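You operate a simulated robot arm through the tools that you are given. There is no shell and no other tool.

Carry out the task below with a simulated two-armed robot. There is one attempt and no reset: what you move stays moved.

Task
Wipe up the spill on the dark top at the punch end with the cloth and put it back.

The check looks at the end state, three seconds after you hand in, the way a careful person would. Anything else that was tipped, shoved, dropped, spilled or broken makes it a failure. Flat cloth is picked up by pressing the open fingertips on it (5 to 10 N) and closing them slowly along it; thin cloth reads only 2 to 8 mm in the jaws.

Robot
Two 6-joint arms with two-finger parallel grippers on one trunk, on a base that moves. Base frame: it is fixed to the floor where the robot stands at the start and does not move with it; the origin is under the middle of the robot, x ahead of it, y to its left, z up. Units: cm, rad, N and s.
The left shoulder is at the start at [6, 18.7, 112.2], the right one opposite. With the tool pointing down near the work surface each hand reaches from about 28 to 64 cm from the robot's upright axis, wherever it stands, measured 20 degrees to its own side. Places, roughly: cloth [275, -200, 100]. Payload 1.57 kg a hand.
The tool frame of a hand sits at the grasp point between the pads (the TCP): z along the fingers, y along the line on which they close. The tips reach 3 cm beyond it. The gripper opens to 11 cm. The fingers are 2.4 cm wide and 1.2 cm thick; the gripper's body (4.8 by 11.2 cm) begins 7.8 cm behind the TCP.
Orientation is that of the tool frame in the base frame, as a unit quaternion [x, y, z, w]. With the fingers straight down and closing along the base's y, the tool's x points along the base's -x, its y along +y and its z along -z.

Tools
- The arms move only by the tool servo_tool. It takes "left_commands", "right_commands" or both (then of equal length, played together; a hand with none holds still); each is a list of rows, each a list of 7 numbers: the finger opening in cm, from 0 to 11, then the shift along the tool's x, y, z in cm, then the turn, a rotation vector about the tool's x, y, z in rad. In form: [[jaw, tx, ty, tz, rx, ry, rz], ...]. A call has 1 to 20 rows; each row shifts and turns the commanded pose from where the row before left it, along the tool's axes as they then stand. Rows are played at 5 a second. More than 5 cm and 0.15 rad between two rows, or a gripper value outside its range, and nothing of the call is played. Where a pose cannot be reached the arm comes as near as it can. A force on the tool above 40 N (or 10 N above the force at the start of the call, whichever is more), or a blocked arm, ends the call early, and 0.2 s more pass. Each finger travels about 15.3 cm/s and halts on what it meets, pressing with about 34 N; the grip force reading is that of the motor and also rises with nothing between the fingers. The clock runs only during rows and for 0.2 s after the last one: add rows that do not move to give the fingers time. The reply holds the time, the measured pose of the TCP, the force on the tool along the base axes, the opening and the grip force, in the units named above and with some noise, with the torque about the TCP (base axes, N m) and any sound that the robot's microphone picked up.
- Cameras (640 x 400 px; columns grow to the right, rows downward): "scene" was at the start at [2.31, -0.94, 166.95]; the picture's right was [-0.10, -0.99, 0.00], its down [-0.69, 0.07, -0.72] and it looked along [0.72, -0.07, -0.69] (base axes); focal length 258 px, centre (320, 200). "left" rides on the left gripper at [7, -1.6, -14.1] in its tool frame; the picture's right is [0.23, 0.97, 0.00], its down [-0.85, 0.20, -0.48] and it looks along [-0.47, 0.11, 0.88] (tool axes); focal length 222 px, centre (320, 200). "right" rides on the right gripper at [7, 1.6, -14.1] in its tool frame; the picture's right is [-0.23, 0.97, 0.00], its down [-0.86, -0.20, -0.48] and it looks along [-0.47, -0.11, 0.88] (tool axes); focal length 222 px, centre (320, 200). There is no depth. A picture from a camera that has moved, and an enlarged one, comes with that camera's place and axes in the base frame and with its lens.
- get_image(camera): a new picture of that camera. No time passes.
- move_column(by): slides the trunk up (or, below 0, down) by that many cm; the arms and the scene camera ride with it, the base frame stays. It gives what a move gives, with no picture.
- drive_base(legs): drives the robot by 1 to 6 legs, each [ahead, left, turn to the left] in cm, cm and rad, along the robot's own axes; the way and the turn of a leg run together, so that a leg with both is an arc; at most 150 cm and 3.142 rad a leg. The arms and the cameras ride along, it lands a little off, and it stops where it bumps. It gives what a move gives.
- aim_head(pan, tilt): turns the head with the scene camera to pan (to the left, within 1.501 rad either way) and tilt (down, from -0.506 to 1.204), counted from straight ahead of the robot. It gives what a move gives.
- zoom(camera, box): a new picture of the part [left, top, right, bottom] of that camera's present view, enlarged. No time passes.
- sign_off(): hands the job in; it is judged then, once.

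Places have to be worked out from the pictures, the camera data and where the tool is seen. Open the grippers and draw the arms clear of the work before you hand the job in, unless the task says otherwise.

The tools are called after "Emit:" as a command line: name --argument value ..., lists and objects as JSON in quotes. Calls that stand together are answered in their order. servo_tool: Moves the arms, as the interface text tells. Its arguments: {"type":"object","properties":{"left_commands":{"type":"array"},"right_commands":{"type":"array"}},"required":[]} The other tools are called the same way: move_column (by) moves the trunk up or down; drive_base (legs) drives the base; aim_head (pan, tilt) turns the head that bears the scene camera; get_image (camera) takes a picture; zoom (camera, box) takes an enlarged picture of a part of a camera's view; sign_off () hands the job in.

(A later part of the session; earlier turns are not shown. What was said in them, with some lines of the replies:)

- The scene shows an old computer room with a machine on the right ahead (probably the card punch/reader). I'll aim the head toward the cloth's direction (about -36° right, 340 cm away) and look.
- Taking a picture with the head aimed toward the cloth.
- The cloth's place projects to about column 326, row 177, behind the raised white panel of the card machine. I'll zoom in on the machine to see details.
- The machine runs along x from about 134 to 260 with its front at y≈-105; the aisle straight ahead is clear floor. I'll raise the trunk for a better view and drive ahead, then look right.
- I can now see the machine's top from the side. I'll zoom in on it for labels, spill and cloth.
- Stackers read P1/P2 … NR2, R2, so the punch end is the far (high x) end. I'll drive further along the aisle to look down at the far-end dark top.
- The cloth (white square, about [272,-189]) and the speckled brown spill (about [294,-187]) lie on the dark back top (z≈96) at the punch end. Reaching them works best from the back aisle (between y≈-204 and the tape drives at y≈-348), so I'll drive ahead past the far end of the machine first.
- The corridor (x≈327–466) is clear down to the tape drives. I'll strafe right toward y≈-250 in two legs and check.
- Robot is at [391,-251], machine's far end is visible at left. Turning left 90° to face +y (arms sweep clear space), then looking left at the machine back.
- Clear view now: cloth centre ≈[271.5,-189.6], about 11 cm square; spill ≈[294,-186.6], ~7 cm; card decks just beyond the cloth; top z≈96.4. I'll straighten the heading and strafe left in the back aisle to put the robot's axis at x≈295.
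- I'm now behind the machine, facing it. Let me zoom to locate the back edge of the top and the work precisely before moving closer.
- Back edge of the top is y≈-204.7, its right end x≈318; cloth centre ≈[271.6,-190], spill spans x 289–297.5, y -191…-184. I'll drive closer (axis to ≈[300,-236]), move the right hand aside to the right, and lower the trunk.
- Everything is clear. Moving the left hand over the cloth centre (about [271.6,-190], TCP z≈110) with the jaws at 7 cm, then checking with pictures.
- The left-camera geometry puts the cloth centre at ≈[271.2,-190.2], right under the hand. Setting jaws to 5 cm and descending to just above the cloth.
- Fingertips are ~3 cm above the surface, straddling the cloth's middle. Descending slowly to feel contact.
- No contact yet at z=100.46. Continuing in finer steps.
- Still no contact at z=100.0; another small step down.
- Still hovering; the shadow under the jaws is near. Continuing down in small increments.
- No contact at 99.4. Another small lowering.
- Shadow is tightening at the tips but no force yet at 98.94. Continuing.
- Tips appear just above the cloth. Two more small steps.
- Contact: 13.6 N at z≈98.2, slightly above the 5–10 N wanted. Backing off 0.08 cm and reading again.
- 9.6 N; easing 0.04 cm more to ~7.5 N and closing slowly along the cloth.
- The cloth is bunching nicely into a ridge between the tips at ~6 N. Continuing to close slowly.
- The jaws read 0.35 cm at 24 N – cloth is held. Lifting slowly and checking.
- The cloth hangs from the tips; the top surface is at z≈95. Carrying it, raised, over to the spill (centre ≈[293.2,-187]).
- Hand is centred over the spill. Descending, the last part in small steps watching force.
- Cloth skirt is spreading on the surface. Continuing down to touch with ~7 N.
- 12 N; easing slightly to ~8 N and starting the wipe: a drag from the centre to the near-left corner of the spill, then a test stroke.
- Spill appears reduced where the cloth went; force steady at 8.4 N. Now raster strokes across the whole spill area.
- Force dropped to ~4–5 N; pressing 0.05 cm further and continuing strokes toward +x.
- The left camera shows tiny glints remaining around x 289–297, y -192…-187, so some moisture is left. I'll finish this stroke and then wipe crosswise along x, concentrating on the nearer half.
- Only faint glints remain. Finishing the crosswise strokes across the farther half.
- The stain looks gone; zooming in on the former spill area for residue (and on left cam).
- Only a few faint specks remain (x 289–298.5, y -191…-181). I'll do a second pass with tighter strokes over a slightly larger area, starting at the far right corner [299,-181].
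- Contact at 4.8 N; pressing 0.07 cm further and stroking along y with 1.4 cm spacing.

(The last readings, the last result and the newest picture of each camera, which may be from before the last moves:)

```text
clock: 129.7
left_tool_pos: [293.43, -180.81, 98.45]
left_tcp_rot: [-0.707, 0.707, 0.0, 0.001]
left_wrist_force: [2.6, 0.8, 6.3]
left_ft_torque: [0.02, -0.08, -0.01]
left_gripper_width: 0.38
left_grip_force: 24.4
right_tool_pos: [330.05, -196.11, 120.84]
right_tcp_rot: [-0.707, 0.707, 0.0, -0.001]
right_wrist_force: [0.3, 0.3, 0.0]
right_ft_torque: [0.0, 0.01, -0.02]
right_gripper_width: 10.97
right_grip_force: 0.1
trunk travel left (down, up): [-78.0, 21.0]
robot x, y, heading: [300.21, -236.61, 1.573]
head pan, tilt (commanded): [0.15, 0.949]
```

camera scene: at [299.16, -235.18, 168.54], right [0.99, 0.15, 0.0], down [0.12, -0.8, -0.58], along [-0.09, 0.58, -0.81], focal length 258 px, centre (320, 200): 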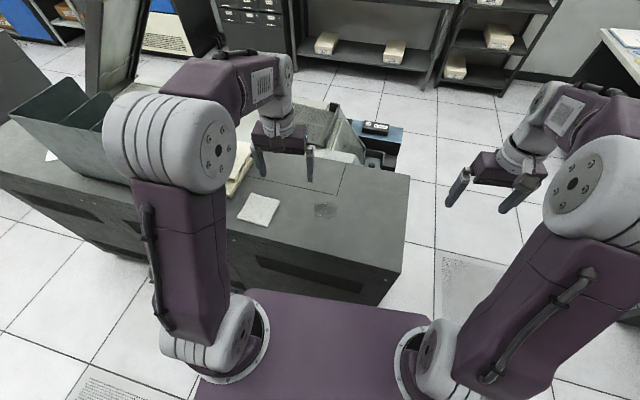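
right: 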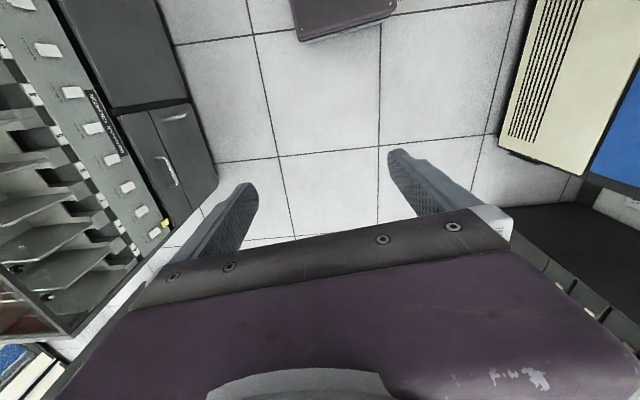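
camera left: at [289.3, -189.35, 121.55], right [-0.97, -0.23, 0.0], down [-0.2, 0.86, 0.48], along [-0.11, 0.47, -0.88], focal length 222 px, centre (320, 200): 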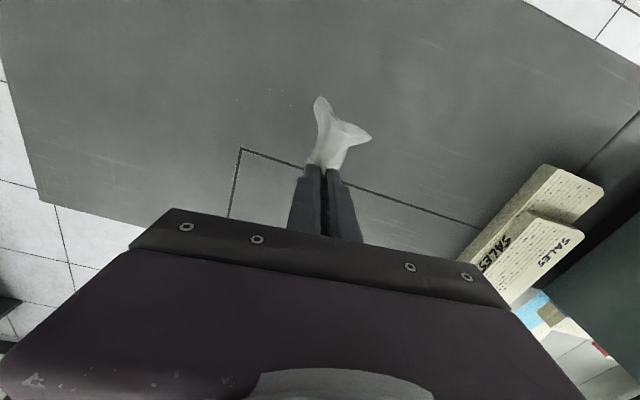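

Force 4–6 N; adding a touch more pressure and finishing the remaining strokes toward -x, then lifting to look.

Emit:
servo_tool --left_commands '[[0, 1, 0, 0.06, 0, 0, 0], [0, 1, 0, 0, 0, 0, 0], [0, 1, 0, 0, 0, 0, 0], [0, 1, 0, 0, 0, 0, 0], [0, 1, 0, 0, 0, 0, 0], [0, 1, 0, 0, 0, 0, 0], [0, 1, 0, 0, 0, 0, 0], [0, 1, 0, 0, 0, 0, 0], [0, 1, 0, 0, 0, 0, 0], [0, 1, 0, 0, 0, 0, 0], [0, 1, 0, 0, 0, 0, 0], [0, 0.8, 0, 0, 0, 0, 0], [0, 0, 0.7, 0, 0, 0, 0], [0, 0, 0.7, 0, 0, 0, 0]]'

Emit:
servo_tool --left_commands '[[0, -1, 0, 0, 0, 0, 0], [0, -1, 0, 0, 0, 0, 0], [0, -1, 0, 0, 0, 0, 0], [0, -1, 0, 0, 0, 0, 0], [0, -1, 0, 0, 0, 0, 0], [0, -1, 0, 0, 0, 0, 0], [0, -1, 0, 0, 0, 0, 0], [0, -1, 0, 0, 0, 0, 0], [0, -1, 0, 0, 0, 0, 0], [0, -1, 0, 0, 0, 0, 0], [0, -1, 0, 0, 0, 0, 0], [0, -0.8, 0, 0, 0, 0, 0], [0, 0, 0.7, 0, 0, 0, 0], [0, 0, 0.7, 0, 0, 0, 0]]'

Emit:
servo_tool --left_commands '[[0, 1, 0, 0, 0, 0, 0], [0, 1, 0, 0, 0, 0, 0], [0, 1, 0, 0, 0, 0, 0], [0, 1, 0, 0, 0, 0, 0], [0, 1, 0, 0, 0, 0, 0], [0, 1, 0, 0, 0, 0, 0], [0, 1, 0, 0, 0, 0, 0], [0, 1, 0, 0, 0, 0, 0], [0, 1, 0, 0, 0, 0, 0], [0, 1, 0, 0, 0, 0, 0], [0, 1, 0, 0, 0, 0, 0], [0, 0.8, 0, 0, 0, 0, 0], [0, 0, 0.7, 0, 0, 0, 0], [0, 0, 0.7, 0, 0, 0, 0]]'

Emit:
servo_tool --left_commands '[[0, -1, 0, 0, 0, 0, 0], [0, -1, 0, 0, 0, 0, 0], [0, -1, 0, 0, 0, 0, 0], [0, -1, 0, 0, 0, 0, 0], [0, -1, 0, 0, 0, 0, 0], [0, -1, 0, 0, 0, 0, 0], [0, -1, 0, 0, 0, 0, 0], [0, -1, 0, 0, 0, 0, 0], [0, -1, 0, 0, 0, 0, 0], [0, 0, 0, -1, 0, 0, 0], [0, 0, 0, -3, 0, 0, 0], [0, 0, 0, -3, 0, 0, 0], [0, 0, 0, -2, 0, 0, 0], [0, 0, 0, 0, 0, 0, 0]]'

Emit:
zoom --camera "scene" --box '[292, 185, 356, 225]'

Emit:
zoom --camera "left" --box '[120, 40, 340, 180]'

```text
clock: 132.7
left_tool_pos: [292.04, -192.8, 98.39]
left_tcp_rot: [-0.706, 0.708, 0.001, 0.001]
left_wrist_force: [3.7, -0.3, 13.0]
left_ft_torque: [-0.03, -0.16, -0.03]
left_gripper_width: 0.36
left_grip_force: 25.0
right_tool_pos: [330.02, -196.18, 120.93]
right_tcp_rot: [-0.706, 0.708, 0.0, 0.001]
right_wrist_force: [-0.4, -1.2, 0.8]
right_ft_torque: [-0.01, -0.02, 0.0]
right_gripper_width: 11.01
right_grip_force: 0.1
trunk travel left (down, up): [-78.0, 21.0]
robot x, y, heading: [300.0, -236.44, 1.57]
head pan, tilt (commanded): [0.15, 0.949]
```

```text
clock: 135.7
left_tool_pos: [290.48, -181.0, 98.43]
left_tcp_rot: [-0.706, 0.708, 0.001, 0.002]
left_wrist_force: [1.4, 1.1, 5.7]
left_ft_torque: [0.04, -0.1, 0.01]
left_gripper_width: 0.36
left_grip_force: 24.2
right_tool_pos: [330.04, -196.1, 120.85]
right_tcp_rot: [-0.706, 0.708, 0.0, 0.001]
right_wrist_force: [-0.3, -0.7, 0.0]
right_ft_torque: [0.01, 0.02, 0.04]
right_gripper_width: 10.96
right_grip_force: 0.0
trunk travel left (down, up): [-78.0, 21.0]
robot x, y, heading: [300.0, -236.38, 1.572]
head pan, tilt (commanded): [0.15, 0.949]
```

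```text
clock: 138.7
left_tool_pos: [289.14, -192.68, 98.43]
left_tcp_rot: [-0.706, 0.708, 0.001, 0.001]
left_wrist_force: [1.8, -0.6, 6.3]
left_ft_torque: [0.0, -0.09, 0.0]
left_gripper_width: 0.37
left_grip_force: 24.6
right_tool_pos: [329.98, -196.11, 120.96]
right_tcp_rot: [-0.707, 0.707, 0.0, 0.0]
right_wrist_force: [-1.2, -0.6, 0.6]
right_ft_torque: [0.0, -0.03, -0.02]
right_gripper_width: 11.01
right_grip_force: 0.0
trunk travel left (down, up): [-78.0, 21.0]
robot x, y, heading: [300.07, -236.47, 1.572]
head pan, tilt (commanded): [0.15, 0.949]
```

```text
clock: 141.7
left_tool_pos: [289.15, -183.74, 107.48]
left_tcp_rot: [-0.707, 0.707, -0.001, -0.001]
left_wrist_force: [0.0, -0.9, 0.3]
left_ft_torque: [-0.02, -0.03, -0.01]
left_gripper_width: 0.33
left_grip_force: 24.7
right_tool_pos: [329.9, -196.02, 120.98]
right_tcp_rot: [-0.707, 0.708, 0.001, -0.001]
right_wrist_force: [0.7, -0.5, -0.3]
right_ft_torque: [0.02, -0.02, -0.03]
right_gripper_width: 11.02
right_grip_force: 0.1
trunk travel left (down, up): [-78.0, 21.0]
robot x, y, heading: [300.25, -236.44, 1.572]
head pan, tilt (commanded): [0.15, 0.949]
```

```text
10.00 times, centred on (324, 205) of scene
camera zoom: at [299.16, -235.17, 168.53], right [0.99, 0.15, 0.0], down [0.12, -0.8, -0.58], along [-0.09, 0.58, -0.81], focal length 2582 px, centre (280, 150)
```

zoom: 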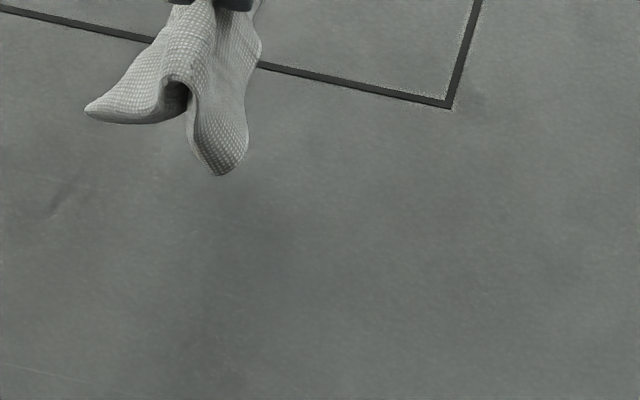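

```text
2.86 times, centred on (230, 110) of left
camera zoom: at [290.85, -190.62, 121.61], right [-0.97, -0.23, 0.0], down [-0.2, 0.86, 0.48], along [-0.11, 0.47, -0.88], focal length 635 px, centre (577, 457)
```

zoom: 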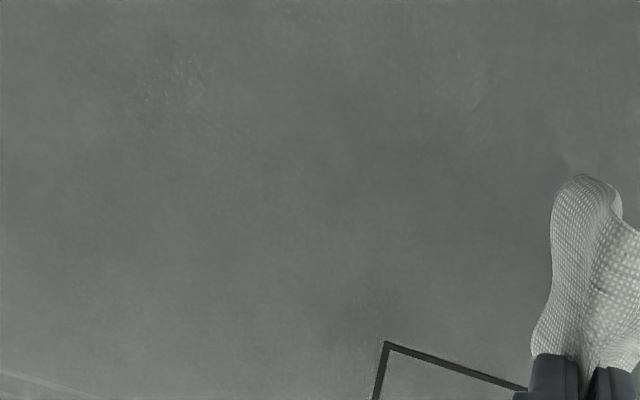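

No specks remain in either view; the spill is wiped up. Carrying the cloth back over its original spot [271.3,-190].

Emit:
servo_tool --left_commands '[[0, 1, 3, -0.5, 0, 0, 0], [0, 1, 3, 0, 0, 0, 0], [0, 1, 3, 0, 0, 0, 0], [0, 1, 3, 0, 0, 0, 0], [0, 1.2, 3, 0, 0, 0, 0], [0, 1.1, 2.85, 0, 0, 0, 0], [0, 0, 0, 0, 0, 0, 0], [0, 0, 0, 0, 0, 0, 0]]'

Emit:
get_image --camera "left"

Emit:
zoom --camera "scene" --box '[230, 140, 390, 240]'

```text
clock: 143.5
left_tool_pos: [271.31, -189.94, 108.06]
left_tcp_rot: [-0.706, 0.708, 0.001, 0.001]
left_wrist_force: [-0.2, 0.3, 1.0]
left_ft_torque: [-0.02, 0.02, -0.03]
left_gripper_width: 0.35
left_grip_force: 24.8
right_tool_pos: [330.01, -195.96, 120.97]
right_tcp_rot: [-0.707, 0.708, -0.001, -0.001]
right_wrist_force: [0.2, 0.6, 0.7]
right_ft_torque: [0.03, 0.0, -0.05]
right_gripper_width: 11.0
right_grip_force: 0.1
trunk travel left (down, up): [-78.0, 21.0]
robot x, y, heading: [300.37, -236.28, 1.567]
head pan, tilt (commanded): [0.15, 0.949]
```

```text
taken
camera left: at [273.0, -196.94, 122.23], right [-0.97, -0.23, 0.0], down [-0.2, 0.85, 0.48], along [-0.11, 0.47, -0.88], focal length 222 px, centre (320, 200)
```

left: 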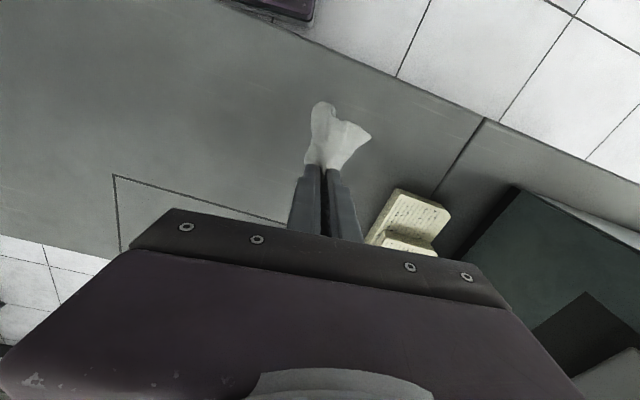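

```text
4.00 times, centred on (310, 190) of scene
camera zoom: at [299.17, -235.17, 168.53], right [0.99, 0.15, 0.0], down [0.12, -0.8, -0.58], along [-0.09, 0.58, -0.81], focal length 1033 px, centre (360, 240)
```

zoom: 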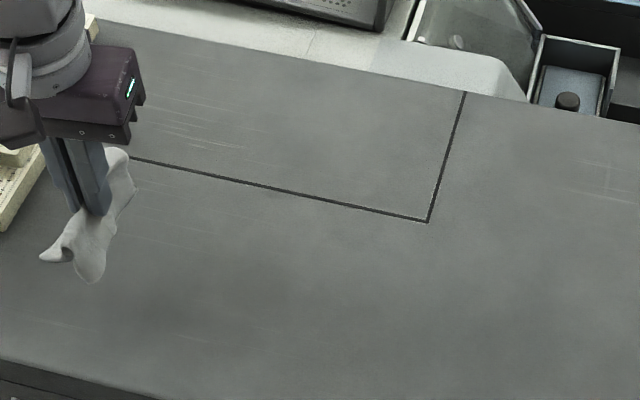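

The top where the spill was looks clean. A closer check of that whole area before lowering the cloth.

Emit:
zoom --camera "scene" --box '[270, 180, 370, 242]'

Emit:
zoom --camera "left" --box '[20, 60, 260, 210]'

```text
6.40 times, centred on (320, 211) of scene
camera zoom: at [299.17, -235.17, 168.53], right [0.99, 0.15, 0.0], down [0.12, -0.8, -0.58], along [-0.09, 0.58, -0.81], focal length 1652 px, centre (320, 130)
```

zoom: 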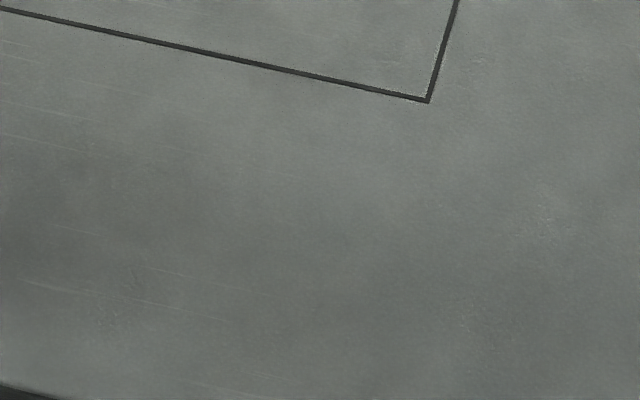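

```text
2.67 times, centred on (140, 135) of left
camera zoom: at [273.0, -196.94, 122.23], right [-0.97, -0.23, 0.0], down [-0.2, 0.85, 0.48], along [-0.11, 0.47, -0.88], focal length 592 px, centre (800, 373)
```

zoom: 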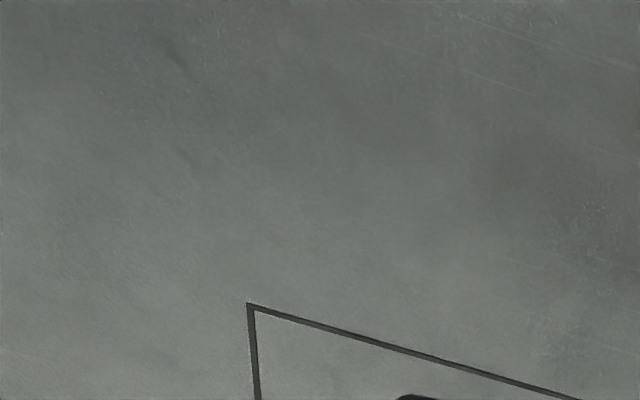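

Surface is clean. Lowering the cloth onto its original spot, slowly at the end.

Emit:
servo_tool --left_commands '[[0, 0, 0, 2, 0, 0, 0], [0, 0, 0, 2, 0, 0, 0], [0, 0, 0, 1.5, 0, 0, 0], [0, 0, 0, 1, 0, 0, 0], [0, 0, 0, 1, 0, 0, 0], [0, 0, 0, 0.7, 0, 0, 0], [0, 0, 0, 0.5, 0, 0, 0], [0, 0, 0, 0.4, 0, 0, 0], [0, 0, 0, 0.2, 0, 0, 0], [0, 0, 0, 0, 0, 0, 0]]'

Emit:
get_image --camera "left"

```text
clock: 145.7
left_tool_pos: [271.36, -190.06, 98.59]
left_tcp_rot: [-0.706, 0.708, 0.001, 0.001]
left_wrist_force: [-0.6, 0.9, 6.1]
left_ft_torque: [-0.01, -0.03, 0.0]
left_gripper_width: 0.34
left_grip_force: 24.7
right_tool_pos: [329.98, -196.03, 120.91]
right_tcp_rot: [0.707, -0.707, 0.0, -0.001]
right_wrist_force: [-0.3, 0.9, -0.3]
right_ft_torque: [0.02, -0.02, 0.02]
right_gripper_width: 11.01
right_grip_force: 0.2
trunk travel left (down, up): [-78.0, 21.0]
robot x, y, heading: [299.86, -236.25, 1.565]
head pan, tilt (commanded): [0.15, 0.949]
```

```text
taken
camera left: at [272.95, -196.96, 112.77], right [-0.97, -0.23, 0.0], down [-0.2, 0.85, 0.48], along [-0.11, 0.47, -0.88], focal length 222 px, centre (320, 200)
```

left: 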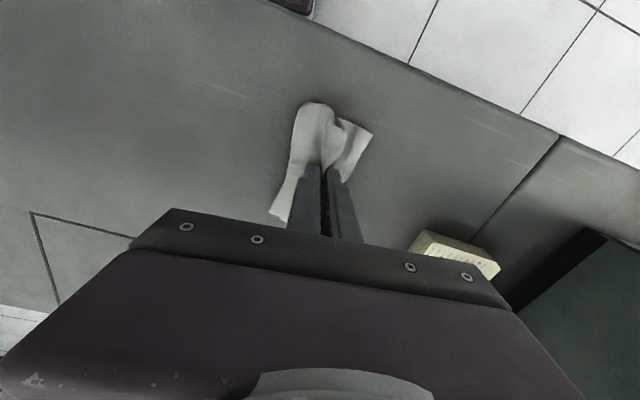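

Contact at 6 N. Opening slowly while pressed so the cloth is spread back out flat.

Emit:
servo_tool --left_commands '[[0.5, 0, 0, 0, 0, 0, 0], [0.75, 0, 0, 0, 0, 0, 0], [1.0, 0, 0, 0, 0, 0, 0], [1.25, 0, 0, 0, 0, 0, 0], [1.5, 0, 0, 0, 0, 0, 0], [1.75, 0, 0, 0, 0, 0, 0], [2.0, 0, 0, 0, 0, 0, 0], [2.25, 0, 0, 0, 0, 0, 0], [2.5, 0, 0, 0, 0, 0, 0], [2.75, 0, 0, 0, 0, 0, 0], [3.0, 0, 0, 0, 0, 0, 0], [3.25, 0, 0, 0, 0, 0, 0], [3.5, 0, 0, 0, 0, 0, 0], [3.75, 0, 0, 0, 0, 0, 0], [4.0, 0, 0, 0, 0, 0, 0], [4.25, 0, 0, 0, 0, 0, 0], [4.5, 0, 0, 0, 0, 0, 0], [4.75, 0, 0, 0, 0, 0, 0], [5.0, 0, 0, 0, 0, 0, 0], [5.0, 0, 0, 0, 0, 0, 0]]'

Emit:
get_image --camera "left"

```text
clock: 149.9
left_tool_pos: [271.26, -190.0, 98.64]
left_tcp_rot: [-0.706, 0.708, 0.001, 0.0]
left_wrist_force: [-0.7, 0.3, 4.8]
left_ft_torque: [0.04, -0.09, 0.02]
left_gripper_width: 4.89
left_grip_force: 0.0
right_tool_pos: [329.91, -196.02, 120.88]
right_tcp_rot: [-0.707, 0.707, 0.0, 0.0]
right_wrist_force: [-0.3, 0.6, -0.4]
right_ft_torque: [-0.01, 0.0, 0.02]
right_gripper_width: 10.99
right_grip_force: 0.0
trunk travel left (down, up): [-78.0, 21.0]
robot x, y, heading: [300.01, -236.04, 1.567]
head pan, tilt (commanded): [0.15, 0.949]
```

```text
taken
camera left: at [272.92, -196.97, 112.75], right [-0.97, -0.23, 0.0], down [-0.2, 0.85, 0.48], along [-0.11, 0.47, -0.88], focal length 222 px, centre (320, 200)
```

left: 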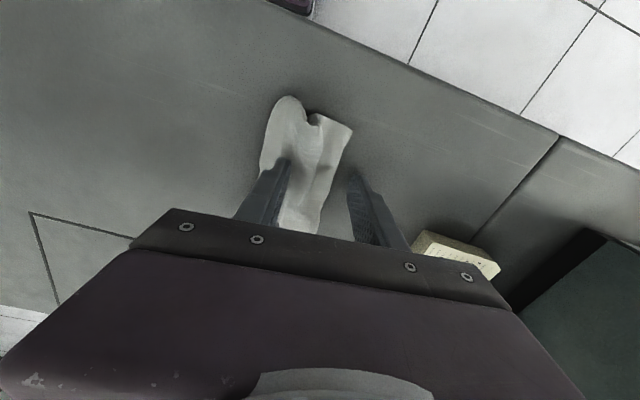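

The cloth is released, somewhat bunched. Raising the hand straight up slowly and taking a look.

Emit:
servo_tool --left_commands '[[5, 0, 0, -0.3, 0, 0, 0], [5, 0, 0, -0.7, 0, 0, 0], [5.5, 0, 0, -1.5, 0, 0, 0], [6, 0, 0, -2, 0, 0, 0], [7, 0, 0, -3, 0, 0, 0], [7, 0, 0, -3, 0, 0, 0], [7, 0, 0, 0, 0, 0, 0]]'

Emit:
get_image --camera "left"

Emit:
zoom --camera "scene" --box '[200, 140, 360, 240]'

```text
clock: 151.5
left_tool_pos: [271.09, -189.91, 109.01]
left_tcp_rot: [-0.706, 0.708, 0.0, 0.0]
left_wrist_force: [0.1, 0.0, 0.9]
left_ft_torque: [-0.01, 0.02, 0.0]
left_gripper_width: 6.97
left_grip_force: 0.1
right_tool_pos: [329.94, -195.95, 120.77]
right_tcp_rot: [0.708, -0.707, 0.0, 0.001]
right_wrist_force: [-0.2, -0.3, 0.4]
right_ft_torque: [0.05, 0.0, -0.01]
right_gripper_width: 11.0
right_grip_force: 0.1
trunk travel left (down, up): [-78.0, 21.0]
robot x, y, heading: [300.14, -236.07, 1.566]
head pan, tilt (commanded): [0.15, 0.949]
```

```text
taken
camera left: at [272.89, -196.91, 123.14], right [-0.97, -0.23, 0.0], down [-0.2, 0.86, 0.48], along [-0.11, 0.47, -0.88], focal length 222 px, centre (320, 200)
```

left: 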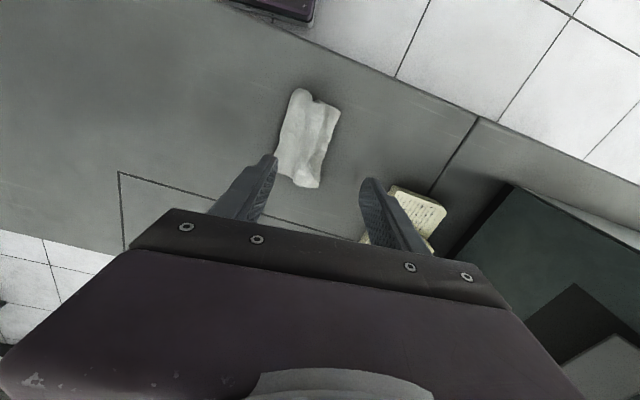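

```text
4.00 times, centred on (280, 190) of scene
camera zoom: at [299.13, -235.13, 168.53], right [0.99, 0.15, 0.0], down [0.12, -0.8, -0.58], along [-0.09, 0.58, -0.81], focal length 1033 px, centre (480, 240)
```

zoom: 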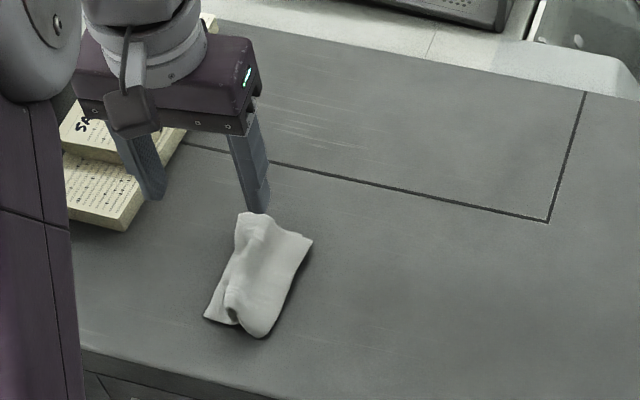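

The cloth lies back on its spot (centre ≈[272.8,-190.2], original [271,-190]) but folded narrow. Zooming in to judge its state.

Emit:
zoom --camera "scene" --box '[240, 180, 290, 230]'

Emit:
zoom --camera "left" --box '[250, 70, 370, 200]'

```text
8.00 times, centred on (265, 205) of scene
camera zoom: at [299.13, -235.13, 168.53], right [0.99, 0.15, 0.0], down [0.12, -0.8, -0.58], along [-0.09, 0.58, -0.81], focal length 2065 px, centre (760, 160)
```

zoom: 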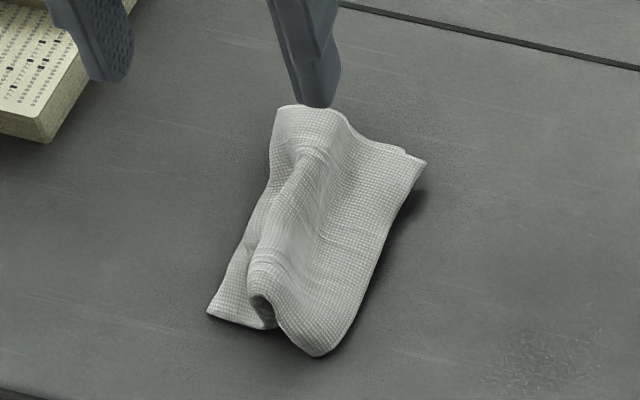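

```text
3.08 times, centred on (310, 135) of left
camera zoom: at [272.89, -196.91, 123.14], right [-0.97, -0.23, 0.0], down [-0.2, 0.86, 0.48], along [-0.11, 0.47, -0.88], focal length 684 px, centre (351, 400)
```

zoom: 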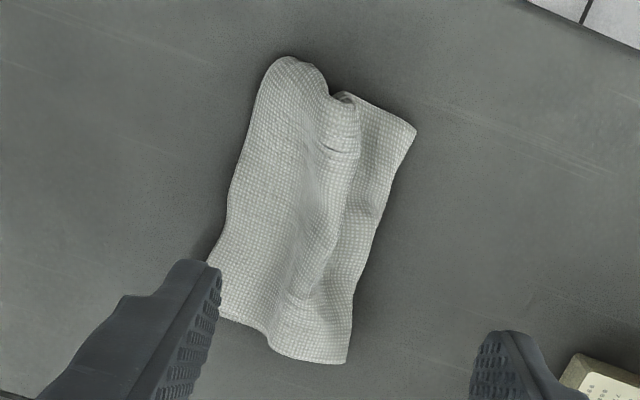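

There's a faint mottled patch near [283.6,-193] in that zoom; looking closer to see whether it's residue or just surface texture.

Emit:
zoom --camera "scene" --box '[285, 205, 333, 235]'

Emit:
zoom --camera "left" --box '[120, 40, 280, 160]'

```text
13.33 times, centred on (309, 220) of scene
camera zoom: at [299.13, -235.13, 168.53], right [0.99, 0.15, 0.0], down [0.12, -0.8, -0.58], along [-0.09, 0.58, -0.81], focal length 3442 px, centre (467, -67)
```

zoom: 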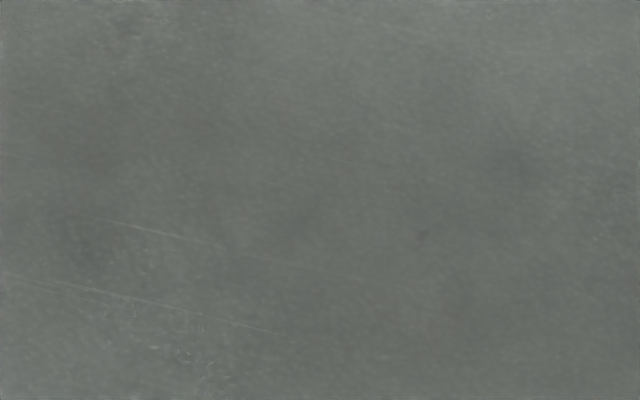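

```text
3.33 times, centred on (200, 100) of left
camera zoom: at [272.89, -196.91, 123.14], right [-0.97, -0.23, 0.0], down [-0.2, 0.86, 0.48], along [-0.11, 0.47, -0.88], focal length 740 px, centre (720, 533)
```

zoom: 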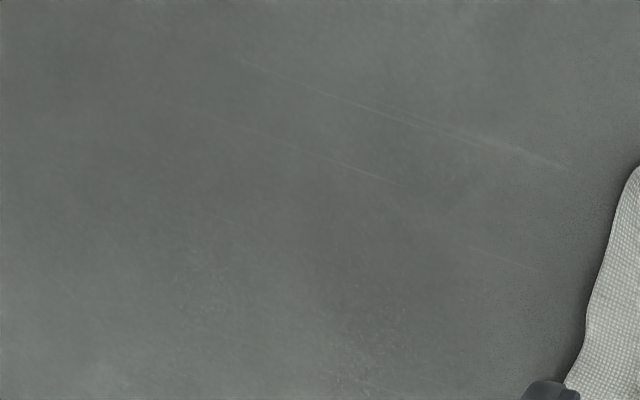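

That is just scratches/texture (it doesn't show in the other view), so the surface is clean, and the cloth is back in place. Now raising the left hand well clear and opening the gripper fully.

Emit:
servo_tool --left_commands '[[8, 0, 0, -3, 0, 0, 0], [9, 0, 0, -3, 0, 0, 0], [10, 0, 0, -3, 0, 0, 0], [11, 0, -1, -3, 0, 0, 0], [11, 0, -2, 0, 0, 0, 0], [11, 0, -2, 0, 0, 0, 0], [11, 0, 0, 0, 0, 0, 0]]'

Emit:
drive_base --legs '[[-28, 0, 0]]'

Emit:
get_image --camera "scene"

Emit:
zoom --camera "scene" --box '[220, 80, 420, 205]'

```text
clock: 153.1
left_tool_pos: [276.15, -190.03, 121.11]
left_tcp_rot: [-0.706, 0.708, 0.0, 0.0]
left_wrist_force: [0.2, -0.1, 0.2]
left_ft_torque: [0.0, 0.01, 0.04]
left_gripper_width: 11.01
left_grip_force: 0.0
right_tool_pos: [329.97, -196.07, 120.88]
right_tcp_rot: [-0.707, 0.707, 0.0, 0.0]
right_wrist_force: [-0.4, -0.1, 0.8]
right_ft_torque: [0.03, -0.01, 0.05]
right_gripper_width: 10.97
right_grip_force: 0.1
trunk travel left (down, up): [-78.0, 21.0]
robot x, y, heading: [300.21, -236.2, 1.573]
head pan, tilt (commanded): [0.15, 0.949]
```

```text
clock: 155.1
left_tool_pos: [276.3, -217.57, 121.04]
left_tcp_rot: [-0.705, 0.709, 0.0, 0.0]
left_wrist_force: [-0.1, 1.3, -0.2]
left_ft_torque: [-0.03, 0.0, 0.04]
left_gripper_width: 10.97
left_grip_force: 0.1
right_tool_pos: [329.99, -223.66, 120.9]
right_tcp_rot: [-0.706, 0.708, 0.0, -0.001]
right_wrist_force: [-1.1, 0.7, 0.0]
right_ft_torque: [-0.01, 0.0, -0.06]
right_gripper_width: 11.04
right_grip_force: 0.0
trunk travel left (down, up): [-78.0, 21.0]
robot x, y, heading: [299.97, -263.89, 1.566]
head pan, tilt (commanded): [0.15, 0.949]
```

```text
taken
camera scene: at [299.07, -262.7, 168.53], right [0.99, 0.14, 0.0], down [0.12, -0.81, -0.58], along [-0.08, 0.57, -0.81], focal length 258 px, centre (320, 200)
```

scene: 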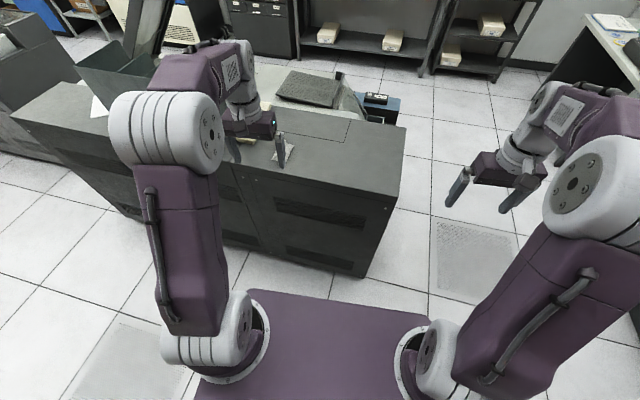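

```text
3.20 times, centred on (320, 142) of scene
camera zoom: at [299.07, -262.7, 168.53], right [0.99, 0.14, 0.0], down [0.12, -0.81, -0.58], along [-0.08, 0.57, -0.81], focal length 826 px, centre (320, 384)
```

zoom: 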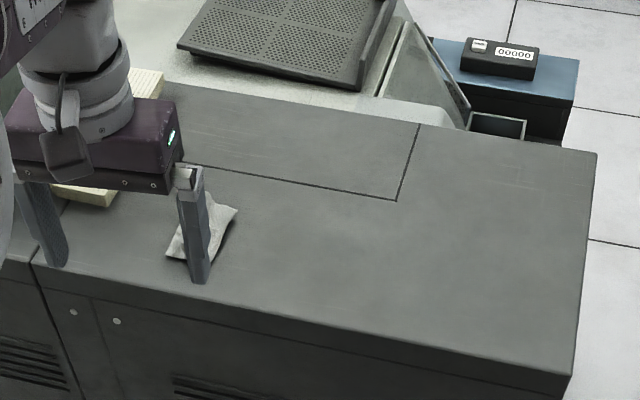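

The top looks clean and the cloth is in place. I'll strafe right along the clear aisle to the earlier viewpoint to compare the final state against the first close picture.

Emit:
drive_base --legs '[[0, -85, 0]]'

Emit:
move_column --by 20

Emit:
aim_head --pan 0.9 --tilt 0.6

Emit:
get_image --camera "scene"

Emit:
zoom --camera "scene" --box '[220, 140, 380, 240]'

```text
clock: 159.6
left_tool_pos: [361.29, -218.16, 121.03]
left_tcp_rot: [-0.703, 0.711, 0.001, 0.0]
left_wrist_force: [0.2, -0.3, 0.6]
left_ft_torque: [-0.01, 0.02, -0.03]
left_gripper_width: 10.98
left_grip_force: 0.0
right_tool_pos: [415.02, -224.65, 120.8]
right_tcp_rot: [-0.703, 0.711, 0.0, 0.0]
right_wrist_force: [-0.7, 0.1, 0.9]
right_ft_torque: [-0.03, -0.02, 0.02]
right_gripper_width: 11.01
right_grip_force: 0.0
trunk travel left (down, up): [-78.0, 21.0]
robot x, y, heading: [384.93, -264.79, 1.564]
head pan, tilt (commanded): [0.15, 0.949]
```

```text
clock: 161.8
left_tool_pos: [361.45, -218.22, 141.02]
left_tcp_rot: [-0.703, 0.711, 0.0, 0.0]
left_wrist_force: [-0.5, -0.5, 0.1]
left_ft_torque: [0.02, -0.01, 0.0]
left_gripper_width: 10.98
left_grip_force: 0.0
right_tool_pos: [415.05, -224.64, 140.86]
right_tcp_rot: [-0.703, 0.711, -0.001, 0.0]
right_wrist_force: [0.3, -0.2, -0.1]
right_ft_torque: [-0.03, 0.02, 0.01]
right_gripper_width: 10.99
right_grip_force: 0.0
trunk travel left (down, up): [-98.0, 1.0]
robot x, y, heading: [384.71, -264.51, 1.563]
head pan, tilt (commanded): [0.15, 0.949]
```

```text
clock: 162.9
left_tool_pos: [361.43, -218.19, 141.08]
left_tcp_rot: [-0.704, 0.71, 0.001, -0.001]
left_wrist_force: [0.6, -0.2, -0.5]
left_ft_torque: [-0.03, 0.03, 0.03]
left_gripper_width: 11.0
left_grip_force: 0.0
right_tool_pos: [414.91, -224.65, 140.86]
right_tcp_rot: [-0.704, 0.711, 0.001, 0.0]
right_wrist_force: [-0.7, 0.3, -0.7]
right_ft_torque: [0.01, 0.01, -0.01]
right_gripper_width: 11.01
right_grip_force: 0.1
trunk travel left (down, up): [-98.0, 1.0]
robot x, y, heading: [384.94, -264.44, 1.561]
head pan, tilt (commanded): [0.901, 0.6]
```

```text
taken
camera scene: at [377.98, -265.2, 191.37], right [0.63, 0.78, 0.0], down [0.44, -0.36, -0.82], along [-0.64, 0.52, -0.57], focal length 258 px, centre (320, 200)
```

scene: 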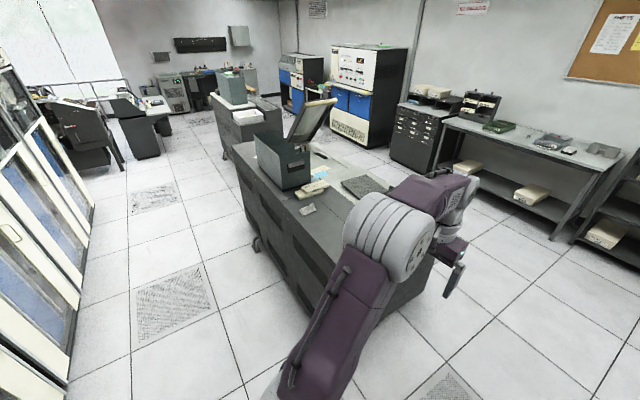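

```text
4.00 times, centred on (300, 190) of scene
camera zoom: at [377.98, -265.2, 191.37], right [0.63, 0.78, 0.0], down [0.44, -0.36, -0.82], along [-0.64, 0.52, -0.57], focal length 1033 px, centre (400, 240)
```

zoom: 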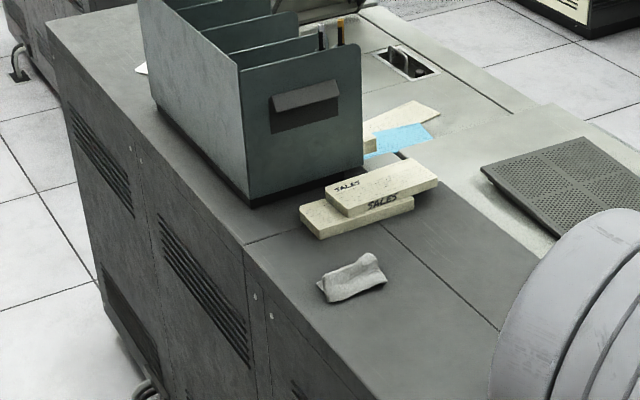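

The spill location (zoom ≈(452,333)) is clean, the cloth rests on its original spot, and the card decks, tub and other items are unmoved. Both grippers are open and clear of the work, so I hand in.

Emit:
sign_off

```text
The job is handed in.
```

I wiped up the spill on the dark top at the punch end and put the cloth back where it was. I've handed the job in, and no result has come back yet.

- **Spill:** The first pass left a few faint specks, so I wiped the area a second time. After that, close-up pictures from both cameras, plus a last look from the far end, showed nothing left.
- **Cloth:** It lies about 2 cm from where it started, let go and resting on the top. It is bunched to roughly 6 by 11 cm, not spread into its original 11 cm square. I left it that way rather than risk moving it further.
- **Surroundings:** In the final picture the card decks, the file tub and the loose cards look unmoved. Both grippers are open, and the robot stands back in the aisle, clear of the machine.
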